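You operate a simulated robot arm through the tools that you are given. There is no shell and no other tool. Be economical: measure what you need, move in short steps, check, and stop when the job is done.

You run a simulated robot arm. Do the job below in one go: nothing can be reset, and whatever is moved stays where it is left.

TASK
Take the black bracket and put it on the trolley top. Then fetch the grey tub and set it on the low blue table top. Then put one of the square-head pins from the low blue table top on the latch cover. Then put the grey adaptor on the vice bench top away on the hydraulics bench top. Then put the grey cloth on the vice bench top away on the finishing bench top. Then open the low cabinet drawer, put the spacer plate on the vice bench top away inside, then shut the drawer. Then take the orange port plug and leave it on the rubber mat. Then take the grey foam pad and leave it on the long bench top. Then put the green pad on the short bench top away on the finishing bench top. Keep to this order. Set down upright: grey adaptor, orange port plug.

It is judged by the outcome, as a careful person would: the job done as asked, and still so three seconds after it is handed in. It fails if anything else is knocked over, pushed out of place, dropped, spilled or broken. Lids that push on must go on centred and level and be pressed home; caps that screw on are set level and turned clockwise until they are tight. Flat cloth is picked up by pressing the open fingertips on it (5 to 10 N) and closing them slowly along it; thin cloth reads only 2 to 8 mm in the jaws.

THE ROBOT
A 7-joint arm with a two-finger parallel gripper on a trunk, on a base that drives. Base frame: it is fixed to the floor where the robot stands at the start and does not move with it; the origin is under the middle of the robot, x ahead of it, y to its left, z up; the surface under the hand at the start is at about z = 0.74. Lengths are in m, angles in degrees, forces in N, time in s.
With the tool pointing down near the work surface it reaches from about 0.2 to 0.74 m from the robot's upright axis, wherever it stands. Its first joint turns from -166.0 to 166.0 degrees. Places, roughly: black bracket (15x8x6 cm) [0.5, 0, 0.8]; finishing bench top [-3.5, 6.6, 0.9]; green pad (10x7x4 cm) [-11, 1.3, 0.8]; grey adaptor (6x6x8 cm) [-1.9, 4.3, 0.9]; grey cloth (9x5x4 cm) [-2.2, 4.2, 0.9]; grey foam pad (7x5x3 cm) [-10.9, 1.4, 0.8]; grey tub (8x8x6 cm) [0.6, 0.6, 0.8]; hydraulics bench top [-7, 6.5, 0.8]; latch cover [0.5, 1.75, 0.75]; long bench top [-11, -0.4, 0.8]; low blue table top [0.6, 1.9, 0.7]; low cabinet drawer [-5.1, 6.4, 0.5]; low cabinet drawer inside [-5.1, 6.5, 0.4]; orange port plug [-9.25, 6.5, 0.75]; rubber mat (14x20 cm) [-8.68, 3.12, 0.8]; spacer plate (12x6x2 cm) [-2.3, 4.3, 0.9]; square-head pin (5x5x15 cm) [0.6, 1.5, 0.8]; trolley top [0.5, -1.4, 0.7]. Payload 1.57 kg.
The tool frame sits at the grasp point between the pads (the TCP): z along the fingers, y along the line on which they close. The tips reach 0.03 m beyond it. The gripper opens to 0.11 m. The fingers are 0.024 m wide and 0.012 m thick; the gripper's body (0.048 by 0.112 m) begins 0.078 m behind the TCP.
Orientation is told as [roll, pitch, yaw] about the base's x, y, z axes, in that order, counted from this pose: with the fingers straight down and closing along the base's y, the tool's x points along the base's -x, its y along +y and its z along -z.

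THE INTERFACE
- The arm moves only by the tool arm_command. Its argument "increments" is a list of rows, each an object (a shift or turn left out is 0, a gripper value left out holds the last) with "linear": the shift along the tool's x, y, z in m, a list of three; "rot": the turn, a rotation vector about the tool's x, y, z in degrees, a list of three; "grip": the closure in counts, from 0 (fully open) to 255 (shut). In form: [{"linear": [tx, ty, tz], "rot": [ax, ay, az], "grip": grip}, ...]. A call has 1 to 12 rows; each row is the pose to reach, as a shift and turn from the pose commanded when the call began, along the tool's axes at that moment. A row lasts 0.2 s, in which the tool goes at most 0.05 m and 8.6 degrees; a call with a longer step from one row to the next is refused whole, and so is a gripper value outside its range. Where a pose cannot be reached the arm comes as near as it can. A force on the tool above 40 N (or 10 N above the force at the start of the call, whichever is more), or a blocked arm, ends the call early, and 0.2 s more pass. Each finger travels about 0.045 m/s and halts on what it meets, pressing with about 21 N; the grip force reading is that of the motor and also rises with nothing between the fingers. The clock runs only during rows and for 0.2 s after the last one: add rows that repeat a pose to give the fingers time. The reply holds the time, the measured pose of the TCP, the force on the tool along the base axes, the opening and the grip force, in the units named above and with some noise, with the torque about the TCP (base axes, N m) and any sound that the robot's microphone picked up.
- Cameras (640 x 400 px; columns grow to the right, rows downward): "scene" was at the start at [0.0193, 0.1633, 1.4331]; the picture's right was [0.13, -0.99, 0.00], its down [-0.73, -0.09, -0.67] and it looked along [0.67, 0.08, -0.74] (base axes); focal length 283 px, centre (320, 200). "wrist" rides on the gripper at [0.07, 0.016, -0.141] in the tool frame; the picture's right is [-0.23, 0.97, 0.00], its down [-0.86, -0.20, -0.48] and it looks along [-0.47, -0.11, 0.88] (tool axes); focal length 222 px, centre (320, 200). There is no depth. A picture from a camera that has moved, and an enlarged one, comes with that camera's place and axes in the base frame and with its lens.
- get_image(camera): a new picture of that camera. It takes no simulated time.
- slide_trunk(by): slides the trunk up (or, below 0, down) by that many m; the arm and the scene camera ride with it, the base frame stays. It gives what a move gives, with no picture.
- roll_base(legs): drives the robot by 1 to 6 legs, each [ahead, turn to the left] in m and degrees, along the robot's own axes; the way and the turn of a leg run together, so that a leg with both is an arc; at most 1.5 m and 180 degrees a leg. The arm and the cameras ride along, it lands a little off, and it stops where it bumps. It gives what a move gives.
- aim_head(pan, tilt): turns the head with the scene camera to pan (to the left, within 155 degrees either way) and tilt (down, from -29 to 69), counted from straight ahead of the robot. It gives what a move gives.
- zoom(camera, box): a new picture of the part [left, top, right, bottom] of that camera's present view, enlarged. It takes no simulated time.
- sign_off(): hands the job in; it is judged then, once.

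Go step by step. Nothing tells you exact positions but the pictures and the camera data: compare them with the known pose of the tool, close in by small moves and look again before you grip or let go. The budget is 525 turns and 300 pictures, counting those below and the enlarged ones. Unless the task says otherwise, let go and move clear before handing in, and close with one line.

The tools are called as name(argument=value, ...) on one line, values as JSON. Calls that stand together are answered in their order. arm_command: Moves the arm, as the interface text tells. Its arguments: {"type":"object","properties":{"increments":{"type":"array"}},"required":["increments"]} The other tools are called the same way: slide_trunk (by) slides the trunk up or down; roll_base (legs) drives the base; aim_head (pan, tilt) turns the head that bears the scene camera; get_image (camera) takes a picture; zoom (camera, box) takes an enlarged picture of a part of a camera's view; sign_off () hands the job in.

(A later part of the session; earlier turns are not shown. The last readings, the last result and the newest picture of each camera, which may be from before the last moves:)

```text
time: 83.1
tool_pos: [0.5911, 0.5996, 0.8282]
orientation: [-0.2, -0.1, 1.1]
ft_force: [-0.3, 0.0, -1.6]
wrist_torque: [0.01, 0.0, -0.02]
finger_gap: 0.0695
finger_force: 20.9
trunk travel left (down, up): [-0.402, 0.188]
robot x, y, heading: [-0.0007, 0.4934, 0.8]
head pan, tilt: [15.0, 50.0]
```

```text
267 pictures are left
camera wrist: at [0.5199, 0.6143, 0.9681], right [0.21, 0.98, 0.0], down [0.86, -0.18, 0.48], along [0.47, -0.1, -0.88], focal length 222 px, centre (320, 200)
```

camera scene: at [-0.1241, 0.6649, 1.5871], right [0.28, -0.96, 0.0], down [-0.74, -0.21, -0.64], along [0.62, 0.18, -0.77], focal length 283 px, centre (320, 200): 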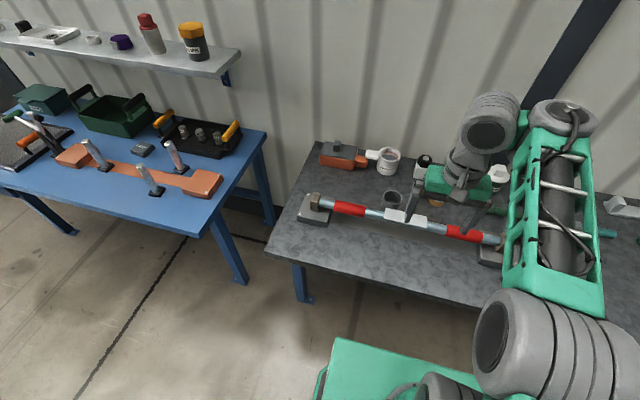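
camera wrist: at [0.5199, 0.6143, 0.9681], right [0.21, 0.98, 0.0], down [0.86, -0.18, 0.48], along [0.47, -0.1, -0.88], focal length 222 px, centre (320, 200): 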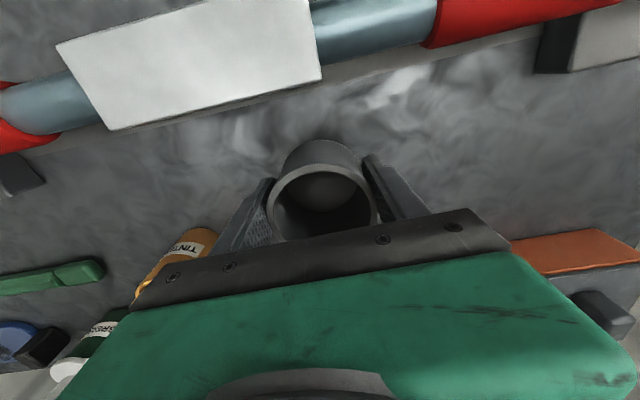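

Tub held. Raise and drive to the blue table.

slide_trunk(by=0.18)

arm_command(increments=[{"linear": [0.04, 0, 0]}, {"linear": [0.08, 0, 0]}, {"linear": [0.12, 0, 0]}, {"linear": [0.16, 0, 0]}])

roll_base(legs=[[-0.25, 0], [0, 90], [1.15, 0], [0, -90]])

aim_head(pan=10, tilt=45)

get_image(camera="scene")

get_image(camera="wrist")

```text
time: 85.1
tool_pos: [0.5911, 0.599, 1.0095]
orientation: [-0.1, -0.1, 1.1]
ft_force: [0.0, -0.7, -0.6]
wrist_torque: [0.01, 0.01, 0.02]
finger_gap: 0.0692
finger_force: 20.9
trunk travel left (down, up): [-0.582, 0.008]
robot x, y, heading: [-0.0017, 0.4949, 1.1]
head pan, tilt: [15.0, 50.0]
```

```text
time: 86.1
tool_pos: [0.4287, 0.5963, 1.0088]
orientation: [0.0, -0.2, 0.9]
ft_force: [0.1, 0.3, -1.8]
wrist_torque: [0.0, -0.02, -0.03]
finger_gap: 0.0695
finger_force: 21.3
trunk travel left (down, up): [-0.582, 0.008]
robot x, y, heading: [-0.0044, 0.4909, 1.2]
head pan, tilt: [15.0, 50.0]
```

```text
time: 101.0
tool_pos: [0.14, 1.736, 1.0081]
orientation: [-0.2, -0.1, 1.4]
ft_force: [0.4, 0.0, -1.7]
wrist_torque: [-0.03, -0.03, 0.01]
finger_gap: 0.0693
finger_force: 20.5
trunk travel left (down, up): [-0.582, 0.008]
robot x, y, heading: [-0.2941, 1.6324, 1.3]
head pan, tilt: [15.0, 50.0]
```

```text
time: 101.7
tool_pos: [0.141, 1.7355, 1.0093]
orientation: [-0.1, -0.2, 1.4]
ft_force: [0.5, 0.5, -1.6]
wrist_torque: [-0.03, 0.03, 0.02]
finger_gap: 0.069
finger_force: 21.2
trunk travel left (down, up): [-0.582, 0.008]
robot x, y, heading: [-0.2905, 1.6268, 1.3]
head pan, tilt: [10.0, 45.0]
```

```text
266 pictures are left
camera scene: at [-0.2736, 1.7987, 1.6439], right [0.2, -0.98, 0.0], down [-0.69, -0.14, -0.71], along [0.69, 0.14, -0.71], focal length 283 px, centre (320, 200)
```

scene: 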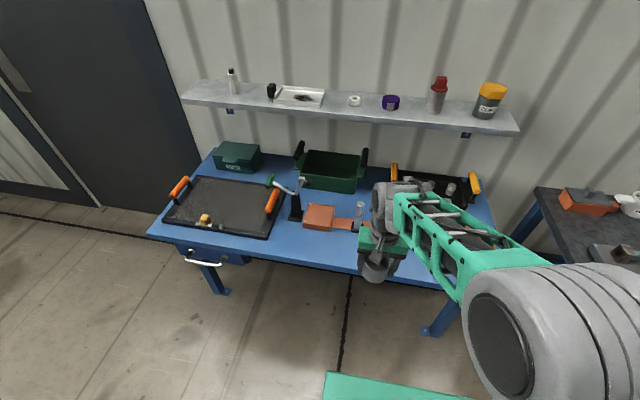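

```text
265 pictures are left
camera wrist: at [0.0699, 1.7499, 1.1485], right [0.2, 0.98, 0.0], down [0.86, -0.18, 0.48], along [0.47, -0.1, -0.88], focal length 222 px, centre (320, 200)
```

wrist: 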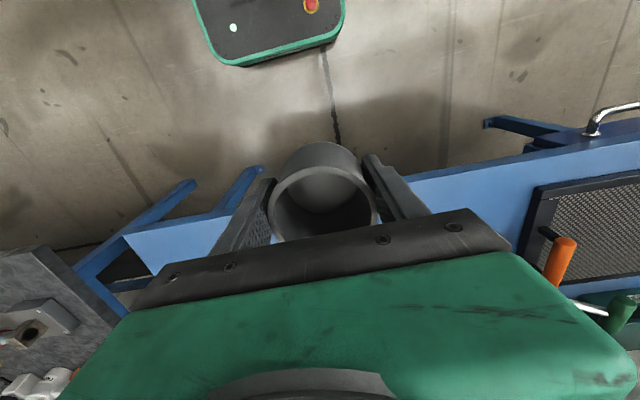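

The arm hides the pins; I turn the base right a bit and look with the head to the left.

roll_base(legs=[[0, -45]])

aim_head(pan=50, tilt=45)

get_image(camera="scene")

zoom(camera="scene", box=[250, 130, 490, 280])

```text
time: 104.2
tool_pos: [0.0892, 1.4001, 1.0087]
orientation: [0.0, -0.1, -43.5]
ft_force: [-0.1, 0.5, -0.8]
wrist_torque: [0.03, 0.03, 0.01]
finger_gap: 0.069
finger_force: 21.2
trunk travel left (down, up): [-0.582, 0.008]
robot x, y, heading: [-0.2897, 1.6353, -43.6]
head pan, tilt: [10.0, 45.0]
```

```text
time: 105.2
tool_pos: [0.0887, 1.4007, 1.0087]
orientation: [-0.1, -0.1, -43.5]
ft_force: [-0.2, -0.9, -1.2]
wrist_torque: [0.03, 0.0, 0.01]
finger_gap: 0.069
finger_force: 20.8
trunk travel left (down, up): [-0.582, 0.008]
robot x, y, heading: [-0.2919, 1.6315, -43.4]
head pan, tilt: [50.0, 45.0]
```

```text
264 pictures are left
camera scene: at [-0.146, 1.7918, 1.644], right [0.11, -0.99, 0.0], down [-0.7, -0.08, -0.71], along [0.7, 0.08, -0.71], focal length 283 px, centre (320, 200)
```

scene: 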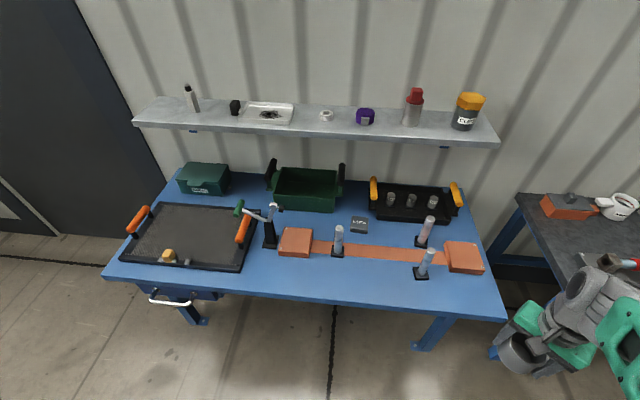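

```text
2.67 times, centred on (370, 205) of scene
camera zoom: at [-0.146, 1.7918, 1.644], right [0.11, -0.99, 0.0], down [-0.7, -0.08, -0.71], along [0.7, 0.08, -0.71], focal length 755 px, centre (187, 187)
```

zoom: 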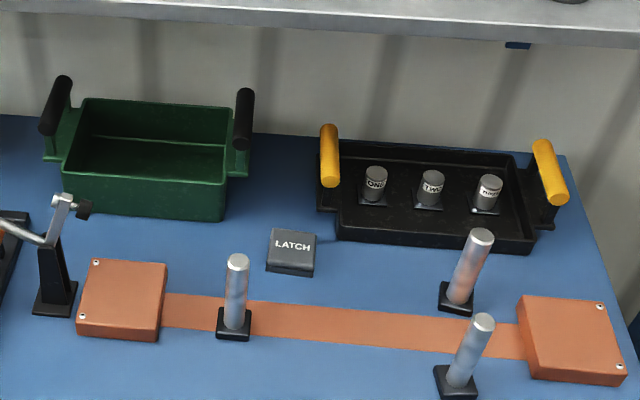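

The table holds three square-head pins, an orange strip between two blocks, and a small grey "LATCH" block. I zoom in to find what the latch cover is.

zoom(camera="scene", box=[270, 200, 390, 275])

zoom(camera="scene", box=[380, 205, 500, 280])

zoom(camera="scene", box=[120, 150, 290, 280])

```text
5.33 times, centred on (330, 238) of scene
camera zoom: at [-0.146, 1.7918, 1.644], right [0.11, -0.99, 0.0], down [-0.7, -0.08, -0.71], along [0.7, 0.08, -0.71], focal length 1510 px, centre (267, 0)
```

zoom: 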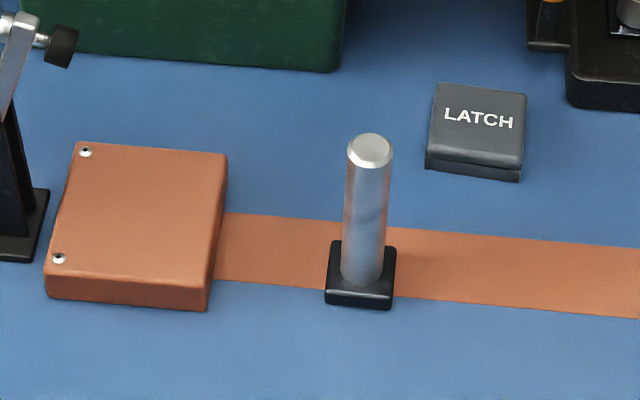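

```text
5.33 times, centred on (440, 242) of scene
camera zoom: at [-0.146, 1.7918, 1.644], right [0.11, -0.99, 0.0], down [-0.7, -0.08, -0.71], along [0.7, 0.08, -0.71], focal length 1510 px, centre (-320, -27)
```

zoom: 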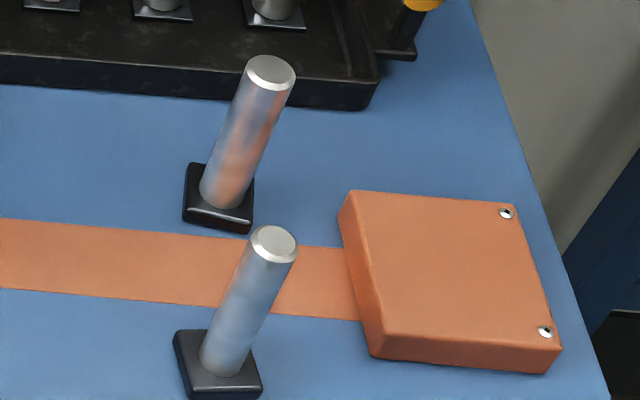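

```text
3.08 times, centred on (205, 215) of scene
camera zoom: at [-0.146, 1.7918, 1.644], right [0.11, -0.99, 0.0], down [-0.7, -0.08, -0.71], along [0.7, 0.08, -0.71], focal length 871 px, centre (674, 154)
```

zoom: 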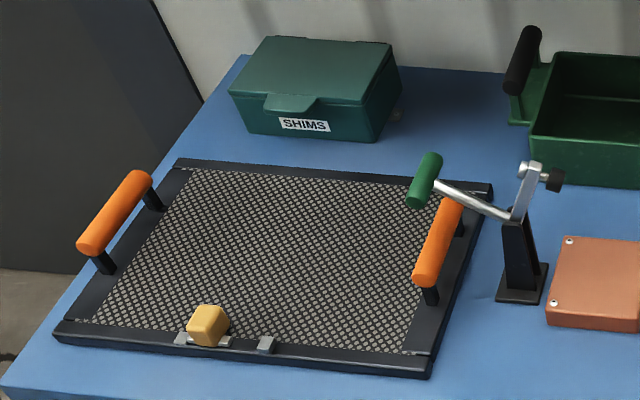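

The "LATCH" block (~[0.64, 1.71]) is the latch cover. The tub goes on free blue space in front, about [0.375, 1.87]. I return to heading 0 and close in.

roll_base(legs=[[0, 43.5], [0.25, 0]])

aim_head(pan=25, tilt=55)

get_image(camera="scene")

get_image(camera="wrist")

```text
time: 109.1
tool_pos: [0.393, 1.7334, 1.0079]
orientation: [-0.1, 0.0, 0.8]
ft_force: [-0.2, 1.0, -1.9]
wrist_torque: [0.01, 0.04, 0.04]
finger_gap: 0.0691
finger_force: 21.2
trunk travel left (down, up): [-0.582, 0.008]
robot x, y, heading: [-0.039, 1.6367, 0.6]
head pan, tilt: [50.0, 45.0]
```

```text
time: 110.0
tool_pos: [0.3926, 1.7332, 1.0091]
orientation: [-0.2, -0.2, 0.7]
ft_force: [0.5, 0.5, -0.7]
wrist_torque: [-0.02, 0.0, -0.03]
finger_gap: 0.0689
finger_force: 21.3
trunk travel left (down, up): [-0.582, 0.008]
robot x, y, heading: [-0.0361, 1.6351, 0.4]
head pan, tilt: [25.0, 55.0]
```

```text
259 pictures are left
camera scene: at [-0.0356, 1.8175, 1.6306], right [0.43, -0.9, 0.0], down [-0.74, -0.36, -0.57], along [0.52, 0.25, -0.82], focal length 283 px, centre (320, 200)
```

scene: 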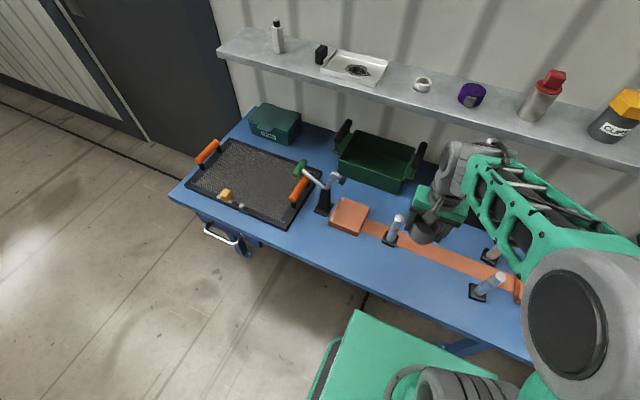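

```text
258 pictures are left
camera wrist: at [0.3223, 1.7486, 1.1485], right [0.22, 0.98, 0.0], down [0.86, -0.19, 0.48], along [0.47, -0.1, -0.88], focal length 222 px, centre (320, 200)
```

wrist: 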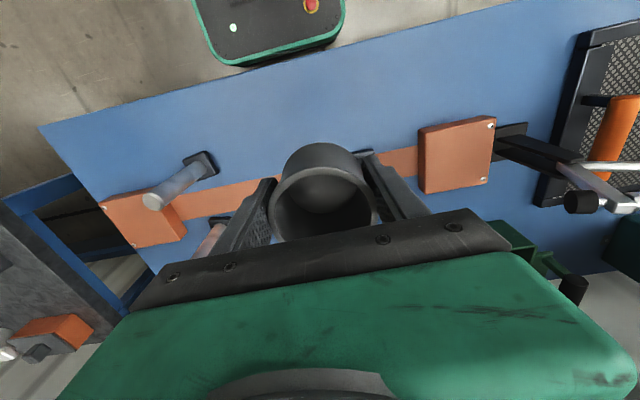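

arm_command(increments=[{"linear": [0.007, 0.045, 0]}, {"linear": [0.015, 0.09, 0]}, {"linear": [0.021, 0.137, 0]}])

slide_trunk(by=-0.21)

get_image(camera="wrist")

get_image(camera="scene")

```text
time: 110.8
tool_pos: [0.3699, 1.8712, 1.0084]
orientation: [-0.1, -0.2, 0.7]
ft_force: [0.3, -0.2, -1.2]
wrist_torque: [0.01, 0.04, 0.03]
finger_gap: 0.069
finger_force: 20.9
trunk travel left (down, up): [-0.582, 0.008]
robot x, y, heading: [-0.0393, 1.6364, 0.7]
head pan, tilt: [25.0, 55.0]
```

```text
time: 113.0
tool_pos: [0.3715, 1.8705, 0.7997]
orientation: [-0.1, -0.1, 0.8]
ft_force: [0.2, -0.4, -1.5]
wrist_torque: [0.0, 0.0, 0.03]
finger_gap: 0.0691
finger_force: 21.1
trunk travel left (down, up): [-0.372, 0.218]
robot x, y, heading: [-0.0393, 1.635, 0.4]
head pan, tilt: [25.0, 55.0]
```

```text
257 pictures are left
camera wrist: at [0.2997, 1.8857, 0.9395], right [0.22, 0.98, 0.0], down [0.86, -0.19, 0.48], along [0.47, -0.1, -0.88], focal length 222 px, centre (320, 200)
```

wrist: 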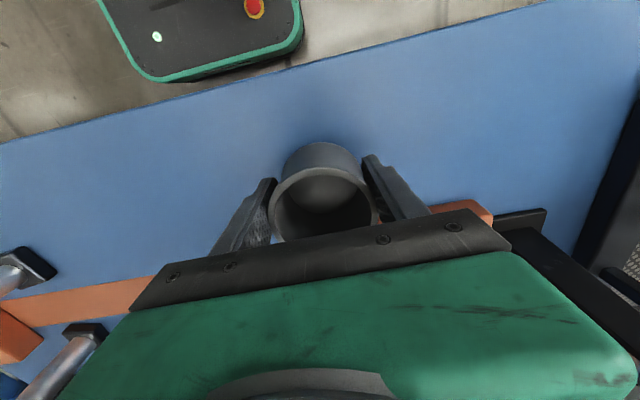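

```text
256 pictures are left
camera scene: at [-0.0356, 1.8175, 1.4206], right [0.43, -0.9, 0.0], down [-0.74, -0.35, -0.57], along [0.52, 0.25, -0.82], focal length 283 px, centre (320, 200)
```

scene: 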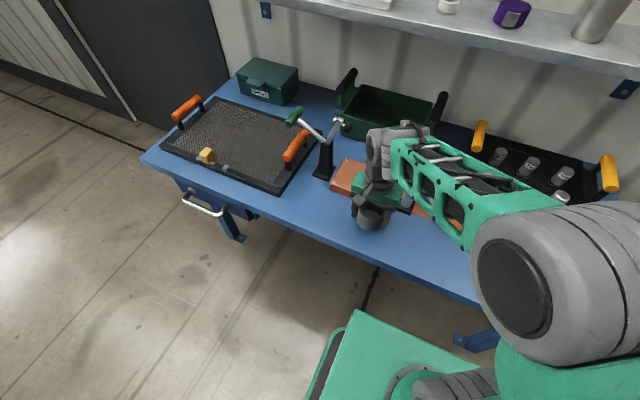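

Clear spot below. Lower gently to contact.

arm_command(increments=[{"linear": [0, 0, 0.02]}, {"linear": [0, 0, 0.04]}, {"linear": [0, 0, 0.046]}, {"linear": [0, 0, 0.05]}, {"linear": [0, 0, 0.053]}, {"linear": [0, 0, 0.056]}])

```text
time: 113.6
tool_pos: [0.3718, 1.8714, 0.7699]
orientation: [0.3, -0.6, 0.6]
ft_force: [-7.3, -4.0, 15.9]
wrist_torque: [-0.76, 0.42, -0.23]
finger_gap: 0.0691
finger_force: 21.3
trunk travel left (down, up): [-0.372, 0.218]
robot x, y, heading: [-0.038, 1.6321, 0.6]
head pan, tilt: [25.0, 55.0]
stopped in row 3: the force on the tool passed its limit at 63 N (the readings are from after the stop); the commanded pose is now the measured one
```

Contact earlier than expected (z≈0.77); checking.

get_image(camera="wrist")

zoom(camera="scene", box=[300, 150, 460, 250])

```text
255 pictures are left
camera wrist: at [0.3003, 1.887, 0.9098], right [0.22, 0.98, 0.01], down [0.85, -0.19, 0.49], along [0.48, -0.1, -0.87], focal length 222 px, centre (320, 200)
```

wrist: 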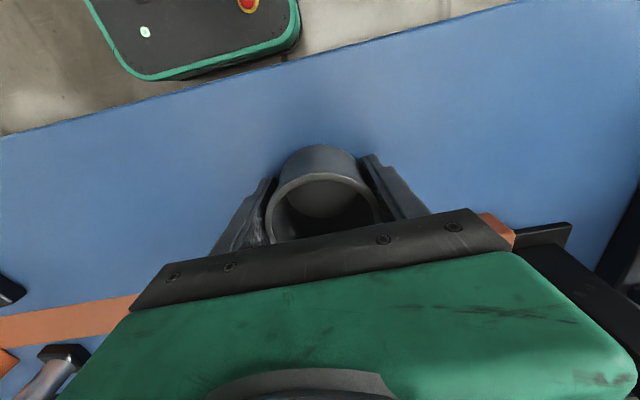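

```text
4.00 times, centred on (380, 200) of scene
camera zoom: at [-0.0375, 1.8164, 1.421], right [0.43, -0.9, 0.0], down [-0.74, -0.35, -0.57], along [0.52, 0.25, -0.82], focal length 1133 px, centre (80, 200)
```

zoom: 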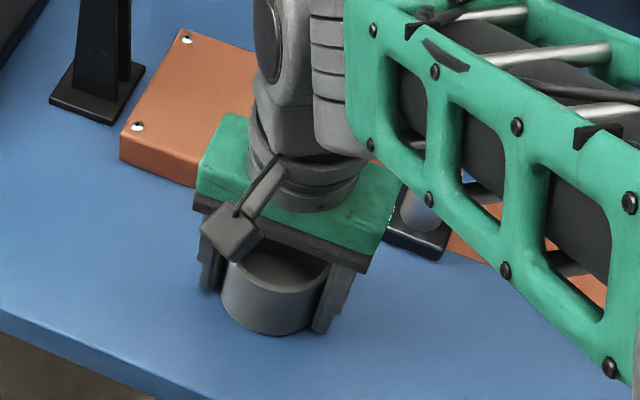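

It stands on the table. Open and rise.

arm_command(increments=[{"linear": [0, 0, -0.003], "grip": 90}, {"linear": [0, 0, -0.003], "grip": 50}, {"linear": [0, 0, -0.003], "grip": 20}, {"linear": [0, 0, -0.003], "grip": 20}])

slide_trunk(by=0.12)

get_image(camera="wrist")

```text
time: 114.6
tool_pos: [0.3737, 1.8733, 0.7706]
orientation: [0.1, -0.5, 0.7]
ft_force: [0.6, -0.1, 0.4]
wrist_torque: [-0.01, -0.01, 0.02]
finger_gap: 0.1015
finger_force: 0.1
trunk travel left (down, up): [-0.372, 0.218]
robot x, y, heading: [-0.0391, 1.6341, 0.4]
head pan, tilt: [25.0, 55.0]
```

```text
time: 116.1
tool_pos: [0.3729, 1.8729, 0.89]
orientation: [0.2, -0.5, 0.7]
ft_force: [0.3, -0.4, -0.7]
wrist_torque: [0.02, 0.03, -0.02]
finger_gap: 0.1015
finger_force: 0.1
trunk travel left (down, up): [-0.492, 0.098]
robot x, y, heading: [-0.0365, 1.6332, 0.5]
head pan, tilt: [25.0, 55.0]
```

```text
253 pictures are left
camera wrist: at [0.3012, 1.8879, 1.0308], right [0.22, 0.98, 0.0], down [0.85, -0.19, 0.49], along [0.47, -0.1, -0.87], focal length 222 px, centre (320, 200)
```

wrist: 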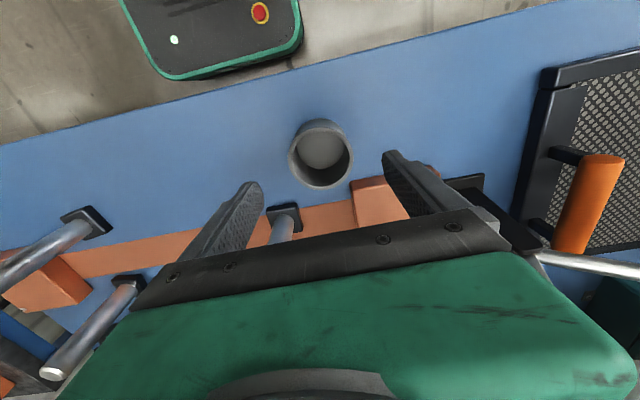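

Tub stands on the blue table. Next the front-right pin at about [0.415, 1.49]; I'll tilt the hand back 20° so the wrist will later clear the shelf over the latch cover.

slide_trunk(by=0.095)

arm_command(increments=[{"linear": [-0.004, -0.038, 0], "rot": [0, -2, 0]}, {"linear": [-0.008, -0.076, 0], "rot": [0, -4, 0]}, {"linear": [-0.012, -0.114, 0], "rot": [0, -6, 0]}, {"linear": [-0.016, -0.152, 0], "rot": [0, -8, 0]}, {"linear": [-0.02, -0.19, 0], "rot": [0, -10, 0]}, {"linear": [-0.025, -0.23, 0], "rot": [0, -12, 0]}, {"linear": [-0.03, -0.268, 0], "rot": [0, -14, 0]}, {"linear": [-0.034, -0.306, 0], "rot": [0, -16, 0]}, {"linear": [-0.038, -0.344, 0], "rot": [0, -18, 0]}, {"linear": [-0.042, -0.383, 0], "rot": [0, -20, 0]}])

get_image(camera="wrist")

get_image(camera="scene")

```text
time: 117.4
tool_pos: [0.3725, 1.8732, 0.9862]
orientation: [0.1, -0.5, 0.7]
ft_force: [-0.8, -0.1, 0.7]
wrist_torque: [0.03, 0.01, -0.02]
finger_gap: 0.1015
finger_force: 0.1
trunk travel left (down, up): [-0.587, 0.003]
robot x, y, heading: [-0.0339, 1.6317, 0.6]
head pan, tilt: [25.0, 55.0]
```

```text
time: 119.6
tool_pos: [0.4168, 1.4873, 0.9872]
orientation: [0.2, -20.5, 0.6]
ft_force: [0.1, -0.2, -0.3]
wrist_torque: [0.0, 0.01, 0.01]
finger_gap: 0.1013
finger_force: 0.0
trunk travel left (down, up): [-0.587, 0.003]
robot x, y, heading: [-0.0409, 1.6335, 0.7]
head pan, tilt: [25.0, 55.0]
```

```text
252 pictures are left
camera wrist: at [0.3013, 1.5021, 1.0927], right [0.2, 0.98, 0.08], down [0.64, -0.19, 0.75], along [0.75, -0.1, -0.66], focal length 222 px, centre (320, 200)
```

wrist: 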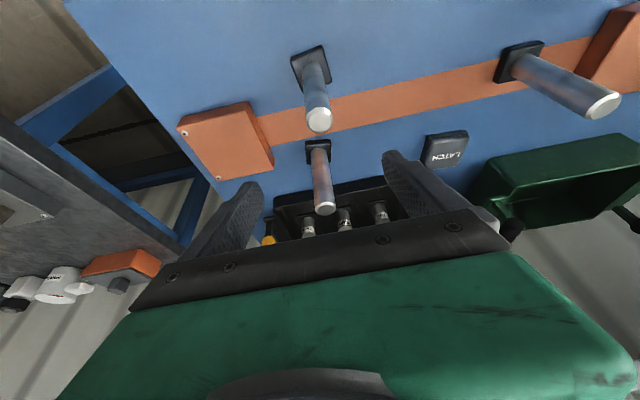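

```text
251 pictures are left
camera scene: at [-0.0356, 1.8169, 1.6356], right [0.43, -0.9, 0.0], down [-0.74, -0.35, -0.57], along [0.52, 0.25, -0.82], focal length 283 px, centre (320, 200)
```

scene: 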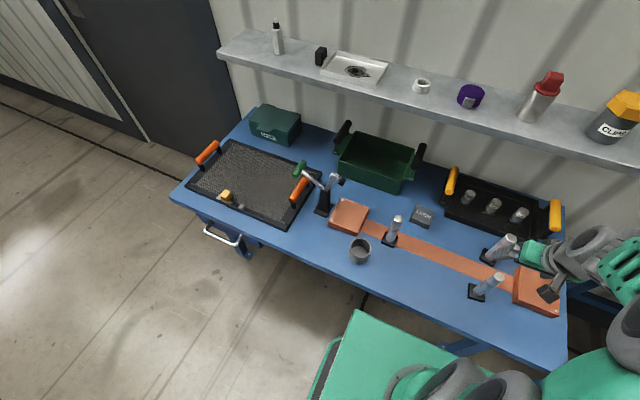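

Pin axis is at (0.415, 1.495). Shift 7 mm left then lower the trunk.

arm_command(increments=[{"linear": [0, 0.007, 0], "grip": 20}])

slide_trunk(by=-0.15)

get_image(camera="wrist")

zoom(camera="scene", box=[440, 180, 600, 280])

```text
time: 120.0
tool_pos: [0.4157, 1.4952, 0.9854]
orientation: [0.1, -20.5, 0.6]
ft_force: [0.0, -0.2, -0.1]
wrist_torque: [0.02, 0.04, 0.04]
finger_gap: 0.1013
finger_force: 0.0
trunk travel left (down, up): [-0.587, 0.003]
robot x, y, heading: [-0.0401, 1.6328, 0.7]
head pan, tilt: [25.0, 55.0]
```

```text
time: 121.8
tool_pos: [0.4172, 1.4962, 0.8359]
orientation: [0.2, -20.5, 0.5]
ft_force: [-0.1, 0.5, -0.7]
wrist_torque: [0.0, 0.02, -0.03]
finger_gap: 0.1018
finger_force: 0.1
trunk travel left (down, up): [-0.437, 0.153]
robot x, y, heading: [-0.042, 1.6337, 0.5]
head pan, tilt: [25.0, 55.0]
```

```text
250 pictures are left
camera wrist: at [0.3016, 1.5099, 0.9425], right [0.2, 0.98, 0.08], down [0.64, -0.19, 0.75], along [0.75, -0.1, -0.66], focal length 222 px, centre (320, 200)
```

wrist: 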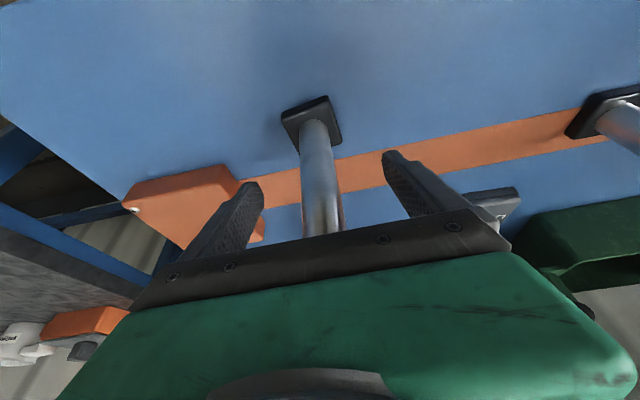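

```text
4.00 times, centred on (520, 230) of scene
camera zoom: at [-0.0357, 1.8173, 1.4856], right [0.43, -0.9, 0.0], down [-0.74, -0.35, -0.57], along [0.52, 0.25, -0.82], focal length 1133 px, centre (-480, 80)
```

zoom: 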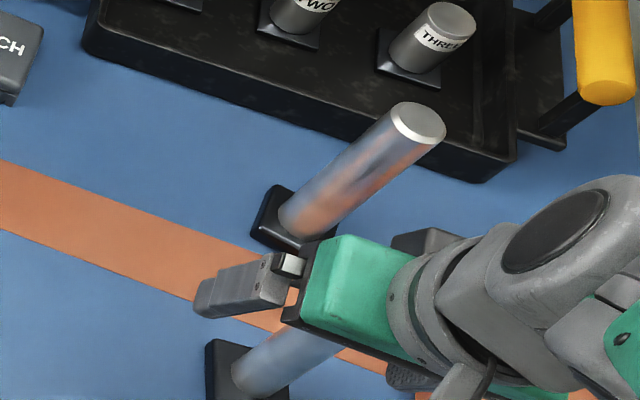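

Shaft centred between the fingers. Close.

arm_command(increments=[{"grip": 60}, {"grip": 100}, {"grip": 140}, {"grip": 170}, {"grip": 200}, {"grip": 220}, {"grip": 230}, {"grip": 230}, {"grip": 230}])

get_image(camera="wrist")

```text
time: 123.8
tool_pos: [0.4167, 1.4959, 0.8359]
orientation: [0.2, -20.4, 0.6]
ft_force: [0.8, 0.9, 0.9]
wrist_torque: [-0.2, 0.01, -0.02]
finger_gap: 0.0281
finger_force: 21.3
trunk travel left (down, up): [-0.437, 0.153]
robot x, y, heading: [-0.0397, 1.6346, 0.7]
head pan, tilt: [25.0, 55.0]
```

```text
248 pictures are left
camera wrist: at [0.3016, 1.51, 0.9425], right [0.2, 0.98, 0.08], down [0.64, -0.19, 0.75], along [0.75, -0.1, -0.66], focal length 222 px, centre (320, 200)
```

wrist: 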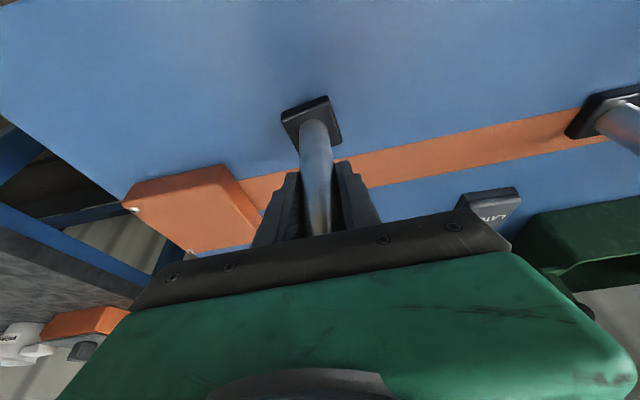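

slide_trunk(by=0.05)

get_image(camera="wrist")

```text
time: 124.7
tool_pos: [0.4168, 1.4959, 0.8846]
orientation: [0.2, -20.4, 0.6]
ft_force: [0.5, 0.3, -8.2]
wrist_torque: [-0.02, 0.02, -0.01]
finger_gap: 0.0275
finger_force: 20.9
trunk travel left (down, up): [-0.487, 0.103]
robot x, y, heading: [-0.0396, 1.6287, 0.4]
head pan, tilt: [25.0, 55.0]
```

```text
247 pictures are left
camera wrist: at [0.3018, 1.5099, 0.9921], right [0.2, 0.98, 0.08], down [0.64, -0.19, 0.75], along [0.74, -0.1, -0.66], focal length 222 px, centre (320, 200)
```

wrist: 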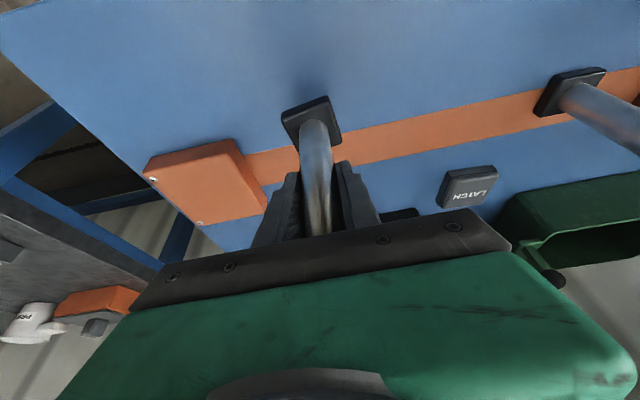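

Pin held upright. Move toward the latch cover.

slide_trunk(by=0.035)

arm_command(increments=[{"linear": [-0.025, 0.036, 0.009]}, {"linear": [-0.05, 0.072, 0.018]}, {"linear": [-0.075, 0.108, 0.027]}, {"linear": [-0.1, 0.144, 0.036]}, {"linear": [-0.125, 0.18, 0.0455]}, {"linear": [-0.15, 0.216, 0.0546]}])

get_image(camera="wrist")

get_image(camera="scene")

```text
time: 125.5
tool_pos: [0.4176, 1.4971, 0.9207]
orientation: [0.3, -20.4, 0.6]
ft_force: [-0.5, -0.6, -8.0]
wrist_torque: [-0.02, -0.03, 0.01]
finger_gap: 0.0278
finger_force: 20.8
trunk travel left (down, up): [-0.522, 0.068]
robot x, y, heading: [-0.0383, 1.6328, 0.7]
head pan, tilt: [25.0, 55.0]
```

```text
time: 126.9
tool_pos: [0.5736, 1.7143, 0.9212]
orientation: [0.3, -20.4, 0.5]
ft_force: [0.5, 0.2, -8.2]
wrist_torque: [0.02, 0.01, 0.03]
finger_gap: 0.0275
finger_force: 21.2
trunk travel left (down, up): [-0.522, 0.068]
robot x, y, heading: [-0.0396, 1.6338, 0.7]
head pan, tilt: [25.0, 55.0]
```

```text
246 pictures are left
camera wrist: at [0.4584, 1.7295, 1.0287], right [0.2, 0.98, 0.08], down [0.64, -0.19, 0.75], along [0.74, -0.1, -0.66], focal length 222 px, centre (320, 200)
```

wrist: 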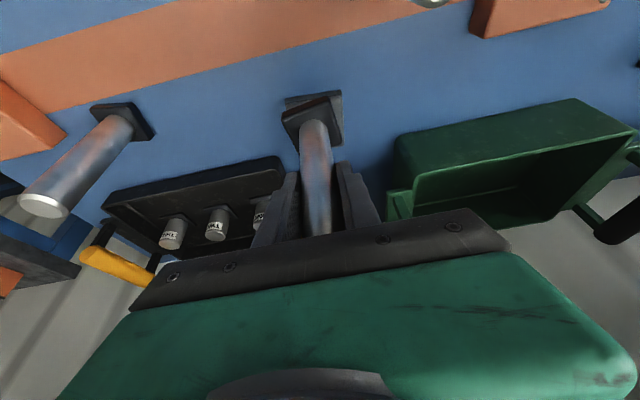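

```text
245 pictures are left
camera scene: at [-0.0346, 1.818, 1.5704], right [0.43, -0.9, 0.0], down [-0.74, -0.36, -0.57], along [0.52, 0.25, -0.82], focal length 283 px, centre (320, 200)
```

scene: 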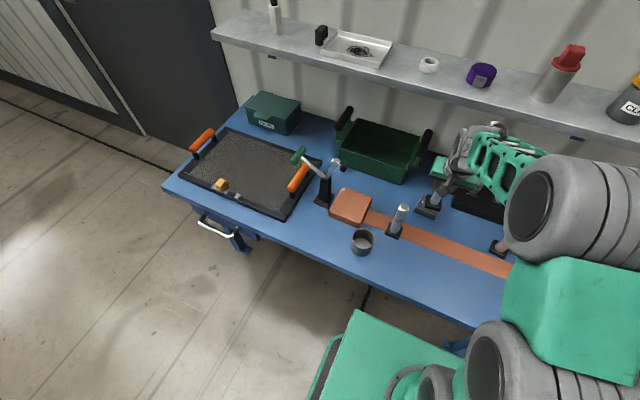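

Cover centre is about (0.607, 1.718). Shift over it, then lower.

arm_command(increments=[{"linear": [-0.016, 0.003, 0.006]}, {"linear": [-0.032, 0.005, 0.0116]}])

slide_trunk(by=-0.035)

get_image(camera="wrist")

zoom(camera="scene", box=[360, 130, 520, 230])

```text
time: 127.5
tool_pos: [0.6077, 1.7188, 0.9212]
orientation: [0.1, -20.4, 0.5]
ft_force: [0.2, -0.2, -8.4]
wrist_torque: [0.01, 0.0, -0.01]
finger_gap: 0.0274
finger_force: 20.8
trunk travel left (down, up): [-0.522, 0.068]
robot x, y, heading: [-0.04, 1.6301, 0.5]
head pan, tilt: [25.0, 55.0]
```

```text
time: 128.3
tool_pos: [0.6079, 1.7182, 0.886]
orientation: [0.2, -20.5, 0.6]
ft_force: [-0.3, -0.3, -8.7]
wrist_torque: [-0.02, 0.0, 0.0]
finger_gap: 0.0276
finger_force: 20.4
trunk travel left (down, up): [-0.487, 0.103]
robot x, y, heading: [-0.0422, 1.6342, 0.9]
head pan, tilt: [25.0, 55.0]
```

```text
244 pictures are left
camera wrist: at [0.4919, 1.7329, 0.9933], right [0.2, 0.98, 0.08], down [0.64, -0.19, 0.75], along [0.74, -0.1, -0.66], focal length 222 px, centre (320, 200)
```

wrist: 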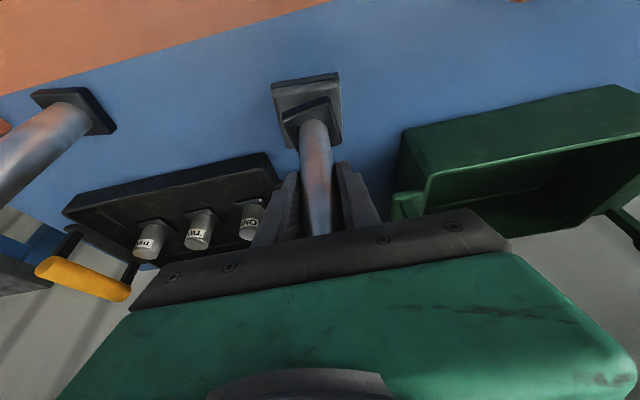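

```text
4.00 times, centred on (440, 180) of scene
camera zoom: at [-0.035, 1.8174, 1.5355], right [0.43, -0.9, 0.0], down [-0.74, -0.35, -0.57], along [0.52, 0.25, -0.82], focal length 1133 px, centre (-160, 280)
```

zoom: 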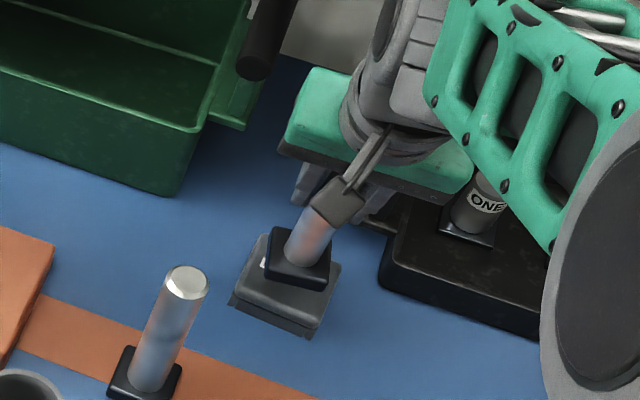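

Head sits over the cover nearly centred (few mm). Small forward nudge and lower gently to contact.

arm_command(increments=[{"linear": [-0.004, 0.002, 0.0014]}, {"linear": [-0.002, 0.002, 0.006]}, {"linear": [-0.0007, 0.002, 0.0105]}, {"linear": [0.0007, 0.002, 0.0145]}])

```text
time: 129.3
tool_pos: [0.6113, 1.72, 0.8726]
orientation: [0.1, -20.5, 0.6]
ft_force: [-0.7, -0.3, -8.6]
wrist_torque: [-0.01, 0.01, -0.02]
finger_gap: 0.0275
finger_force: 20.9
trunk travel left (down, up): [-0.487, 0.103]
robot x, y, heading: [-0.0406, 1.6317, 0.6]
head pan, tilt: [25.0, 55.0]
```

arm_command(increments=[{"linear": [0.0007, 0, 0.0019]}, {"linear": [0.0014, 0, 0.0038]}, {"linear": [0.002, 0, 0.0056]}])

get_image(camera="wrist")

zoom(camera="scene", box=[360, 130, 520, 230])

```text
time: 130.1
tool_pos: [0.612, 1.7195, 0.8664]
orientation: [0.2, -20.3, 0.5]
ft_force: [0.7, -0.1, -7.9]
wrist_torque: [-0.01, -0.01, -0.02]
finger_gap: 0.0277
finger_force: 20.8
trunk travel left (down, up): [-0.487, 0.103]
robot x, y, heading: [-0.039, 1.6345, 0.5]
head pan, tilt: [25.0, 55.0]
```

```text
242 pictures are left
camera wrist: at [0.4964, 1.7349, 0.9729], right [0.2, 0.98, 0.08], down [0.64, -0.19, 0.75], along [0.74, -0.1, -0.66], focal length 222 px, centre (320, 200)
```

wrist: 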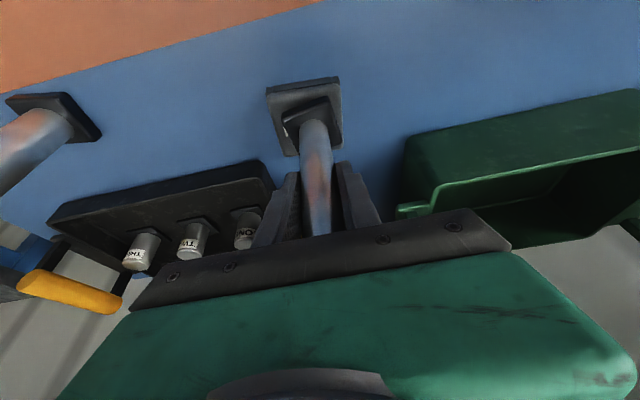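

```text
4.00 times, centred on (440, 180) of scene
camera zoom: at [-0.0348, 1.8175, 1.5355], right [0.43, -0.9, 0.0], down [-0.74, -0.35, -0.57], along [0.52, 0.25, -0.82], focal length 1133 px, centre (-160, 280)
```

zoom: 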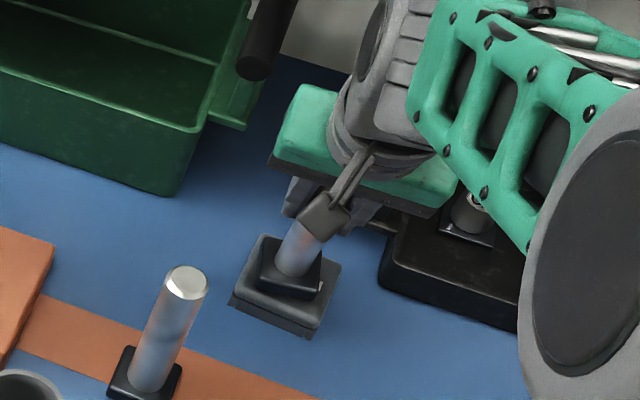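

arm_command(increments=[{"linear": [0.0017, 0, 0.0019]}, {"linear": [0.0024, 0, 0.0038]}, {"linear": [0.003, 0, 0.0056]}, {"linear": [0.0037, 0, 0.0075]}])

```text
time: 131.1
tool_pos: [0.6117, 1.7206, 0.8612]
orientation: [0.2, -20.9, 0.6]
ft_force: [-3.9, -0.4, 8.1]
wrist_torque: [-0.33, 0.46, -0.12]
finger_gap: 0.0277
finger_force: 20.8
trunk travel left (down, up): [-0.487, 0.103]
robot x, y, heading: [-0.0401, 1.6341, 0.5]
head pan, tilt: [25.0, 55.0]
```

Contact. Ease and open.

arm_command(increments=[{"linear": [-0.0005, 0, -0.002], "grip": 215}, {"linear": [-0.0005, 0, -0.002], "grip": 190}, {"linear": [-0.0005, 0, -0.002], "grip": 150}, {"linear": [-0.0005, 0, -0.002], "grip": 120}, {"linear": [-0.0005, 0, -0.002], "grip": 90}, {"linear": [-0.0005, 0, -0.002], "grip": 90}])

get_image(camera="wrist")

zoom(camera="scene", box=[360, 130, 520, 230])

```text
time: 132.5
tool_pos: [0.6113, 1.7205, 0.8596]
orientation: [0.1, -20.4, 0.6]
ft_force: [-0.2, 0.0, 0.5]
wrist_torque: [-0.03, -0.04, -0.02]
finger_gap: 0.0712
finger_force: 0.0
trunk travel left (down, up): [-0.487, 0.103]
robot x, y, heading: [-0.0398, 1.6343, 0.6]
head pan, tilt: [25.0, 55.0]
```

```text
240 pictures are left
camera wrist: at [0.495, 1.7349, 0.9674], right [0.2, 0.98, 0.08], down [0.64, -0.19, 0.75], along [0.75, -0.1, -0.66], focal length 222 px, centre (320, 200)
```

wrist: 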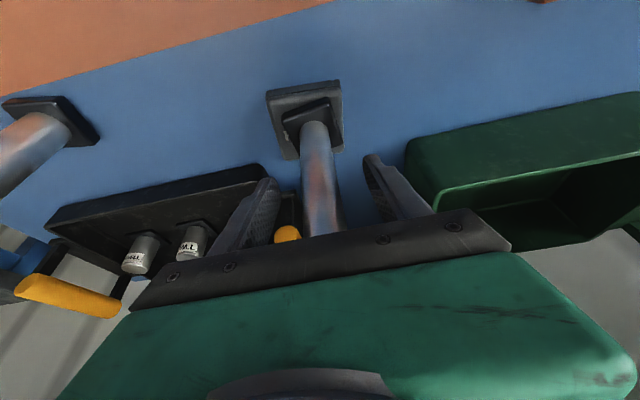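

```text
4.00 times, centred on (440, 180) of scene
camera zoom: at [-0.0356, 1.8174, 1.5356], right [0.43, -0.9, 0.0], down [-0.74, -0.35, -0.57], along [0.52, 0.25, -0.82], focal length 1133 px, centre (-160, 280)
```

zoom: 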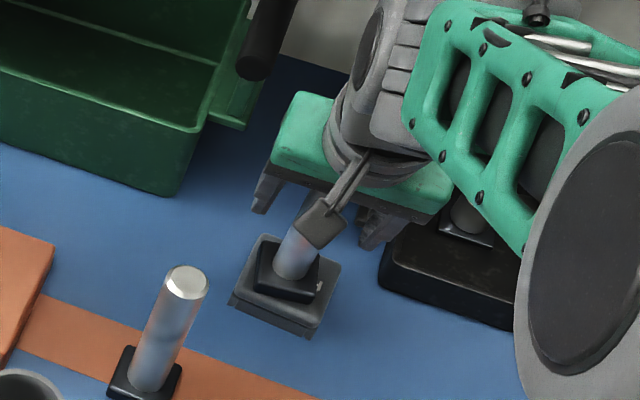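

Pin stands on the latch cover. Retreat along the tool, then back off and raise; next the vice bench at [-2.1, 4.3].

arm_command(increments=[{"linear": [0, 0, -0.04]}, {"linear": [0, 0, -0.08]}, {"linear": [0, 0, -0.12]}, {"linear": [0.04, 0, -0.15], "rot": [0, 5, 0]}, {"linear": [0.08, 0, -0.15], "rot": [0, 10, 0]}, {"linear": [0.12, 0, -0.15], "rot": [0, 15, 0]}, {"linear": [0.16, 0, -0.15], "rot": [0, 20, 0]}])

get_image(camera="wrist")

zoom(camera="scene", box=[320, 130, 520, 255])

```text
time: 134.1
tool_pos: [0.4078, 1.7196, 0.9439]
orientation: [0.1, -0.3, 0.7]
ft_force: [-0.2, 1.1, -0.5]
wrist_torque: [0.0, -0.03, 0.01]
finger_gap: 0.0711
finger_force: 0.0
trunk travel left (down, up): [-0.487, 0.103]
robot x, y, heading: [-0.0401, 1.636, 0.7]
head pan, tilt: [25.0, 55.0]
```

```text
238 pictures are left
camera wrist: at [0.3364, 1.7338, 1.0837], right [0.22, 0.98, 0.0], down [0.85, -0.19, 0.48], along [0.47, -0.1, -0.88], focal length 222 px, centre (320, 200)
```

wrist: 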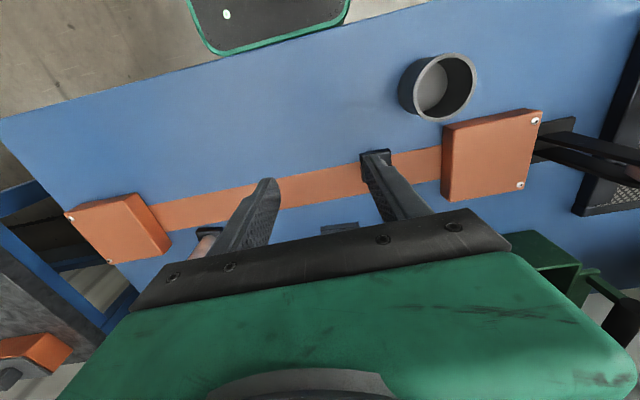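

```text
3.20 times, centred on (420, 192) of scene
camera zoom: at [-0.0358, 1.8174, 1.5356], right [0.43, -0.9, 0.0], down [-0.74, -0.35, -0.57], along [0.52, 0.25, -0.82], focal length 906 px, centre (0, 224)
```

zoom: 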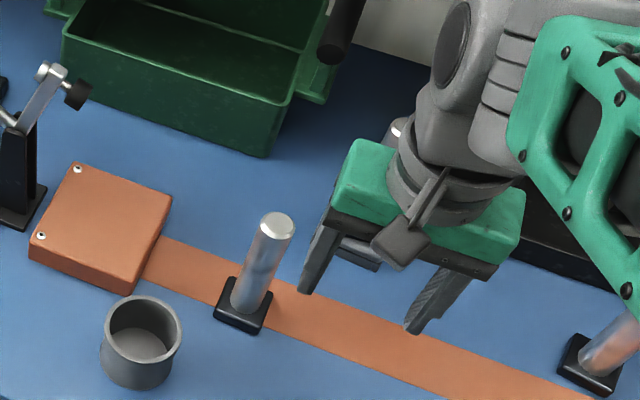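

slide_trunk(by=0.1)

roll_base(legs=[[-0.5, 0], [0, 125]])

aim_head(pan=20, tilt=25)

get_image(camera="scene")

```text
time: 135.4
tool_pos: [0.4082, 1.7186, 1.0454]
orientation: [0.2, -0.5, 0.8]
ft_force: [-0.6, -0.4, 0.3]
wrist_torque: [-0.01, -0.02, -0.01]
finger_gap: 0.0712
finger_force: 0.1
trunk travel left (down, up): [-0.587, 0.003]
robot x, y, heading: [-0.0371, 1.6335, 0.9]
head pan, tilt: [25.0, 55.0]
```

```text
time: 143.5
tool_pos: [-0.8545, 1.9577, 1.0438]
orientation: [0.1, -0.5, 123.8]
ft_force: [-0.1, -0.2, 0.2]
wrist_torque: [0.0, 0.01, 0.01]
finger_gap: 0.0712
finger_force: 0.1
trunk travel left (down, up): [-0.587, 0.003]
robot x, y, heading: [-0.5413, 1.6273, 123.4]
head pan, tilt: [25.0, 55.0]
```

```text
time: 144.4
tool_pos: [-0.8557, 1.9591, 1.0445]
orientation: [0.2, -0.5, 123.8]
ft_force: [0.5, -0.3, 0.0]
wrist_torque: [-0.01, 0.02, -0.02]
finger_gap: 0.0712
finger_force: 0.0
trunk travel left (down, up): [-0.587, 0.003]
robot x, y, heading: [-0.5409, 1.6307, 123.7]
head pan, tilt: [20.0, 25.0]
```

```text
236 pictures are left
camera scene: at [-0.7078, 1.5469, 1.6795], right [0.59, 0.81, 0.0], down [0.34, -0.25, -0.91], along [-0.73, 0.54, -0.42], focal length 283 px, centre (320, 200)
```

scene: 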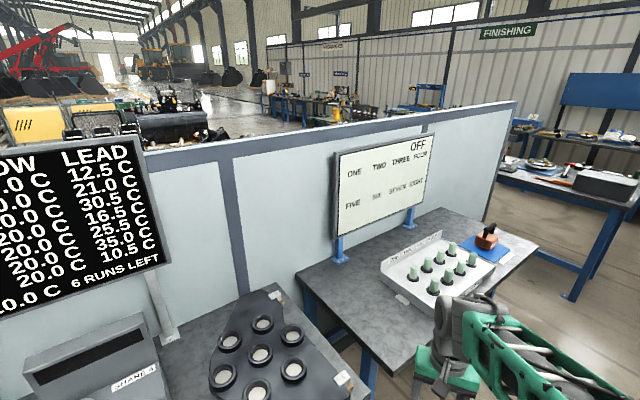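

A partition with benches is on my left; the vice bench is beyond, upper right. I look that way.

aim_head(pan=-20, tilt=30)

get_image(camera="scene")

aim_head(pan=5, tilt=25)

get_image(camera="scene")

```text
time: 145.5
tool_pos: [-0.8556, 1.9588, 1.0441]
orientation: [0.2, -0.5, 123.8]
ft_force: [0.3, 0.5, -0.2]
wrist_torque: [-0.01, -0.01, 0.0]
finger_gap: 0.0714
finger_force: 0.0
trunk travel left (down, up): [-0.587, 0.003]
robot x, y, heading: [-0.54, 1.6315, 123.8]
head pan, tilt: [-20.0, 30.0]
```

```text
235 pictures are left
camera scene: at [-0.655, 1.5803, 1.6716], right [0.97, 0.24, 0.0], down [0.12, -0.49, -0.87], along [-0.21, 0.84, -0.5], focal length 283 px, centre (320, 200)
```

scene: 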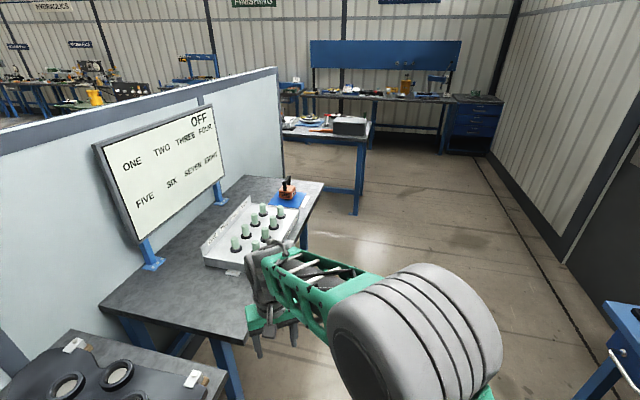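

```text
time: 146.4
tool_pos: [-0.8552, 1.9591, 1.0454]
orientation: [0.2, -0.5, 123.8]
ft_force: [0.4, 0.0, -0.3]
wrist_torque: [0.04, 0.01, -0.02]
finger_gap: 0.0711
finger_force: 0.1
trunk travel left (down, up): [-0.587, 0.003]
robot x, y, heading: [-0.5379, 1.6299, 123.7]
head pan, tilt: [5.0, 25.0]
```

```text
234 pictures are left
camera scene: at [-0.6911, 1.5644, 1.6795], right [0.78, 0.62, 0.0], down [0.26, -0.33, -0.91], along [-0.57, 0.71, -0.42], focal length 283 px, centre (320, 200)
```

scene: 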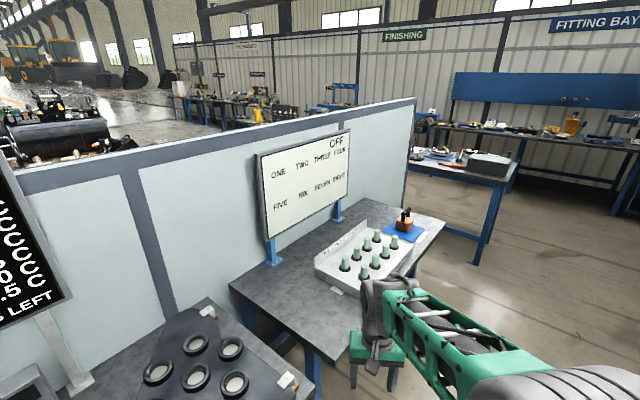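

The aisle runs along +y, x≈-0.5. I drive up it and look at the vice bench.

roll_base(legs=[[0, -33.7], [1.3, 0], [0, 40]])

aim_head(pan=10, tilt=32)

get_image(camera="scene")

```text
time: 156.5
tool_pos: [-0.8869, 3.2396, 1.0436]
orientation: [0.1, -0.5, 130.2]
ft_force: [-0.3, -0.1, 0.0]
wrist_torque: [0.0, 0.01, 0.04]
finger_gap: 0.0713
finger_force: 0.0
trunk travel left (down, up): [-0.587, 0.003]
robot x, y, heading: [-0.534, 2.9481, 130.3]
head pan, tilt: [5.0, 25.0]
```

```text
time: 157.2
tool_pos: [-0.8866, 3.239, 1.0435]
orientation: [0.3, -0.5, 130.3]
ft_force: [1.1, 0.5, -0.6]
wrist_torque: [0.0, 0.01, 0.02]
finger_gap: 0.0712
finger_force: 0.0
trunk travel left (down, up): [-0.587, 0.003]
robot x, y, heading: [-0.5336, 2.9512, 130.2]
head pan, tilt: [10.0, 32.0]
```

```text
233 pictures are left
camera scene: at [-0.6826, 2.858, 1.6685], right [0.64, 0.77, 0.0], down [0.41, -0.34, -0.85], along [-0.65, 0.54, -0.53], focal length 283 px, centre (320, 200)
```

scene: 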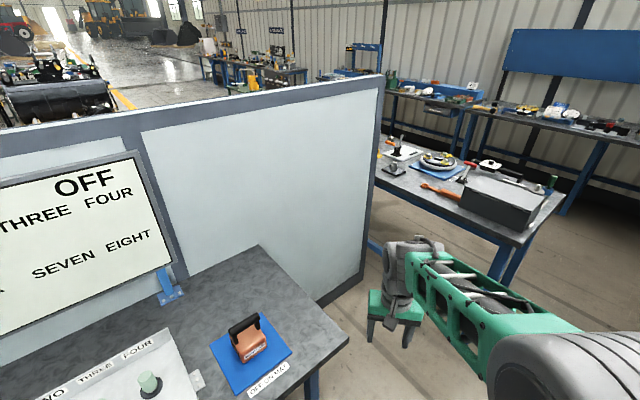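

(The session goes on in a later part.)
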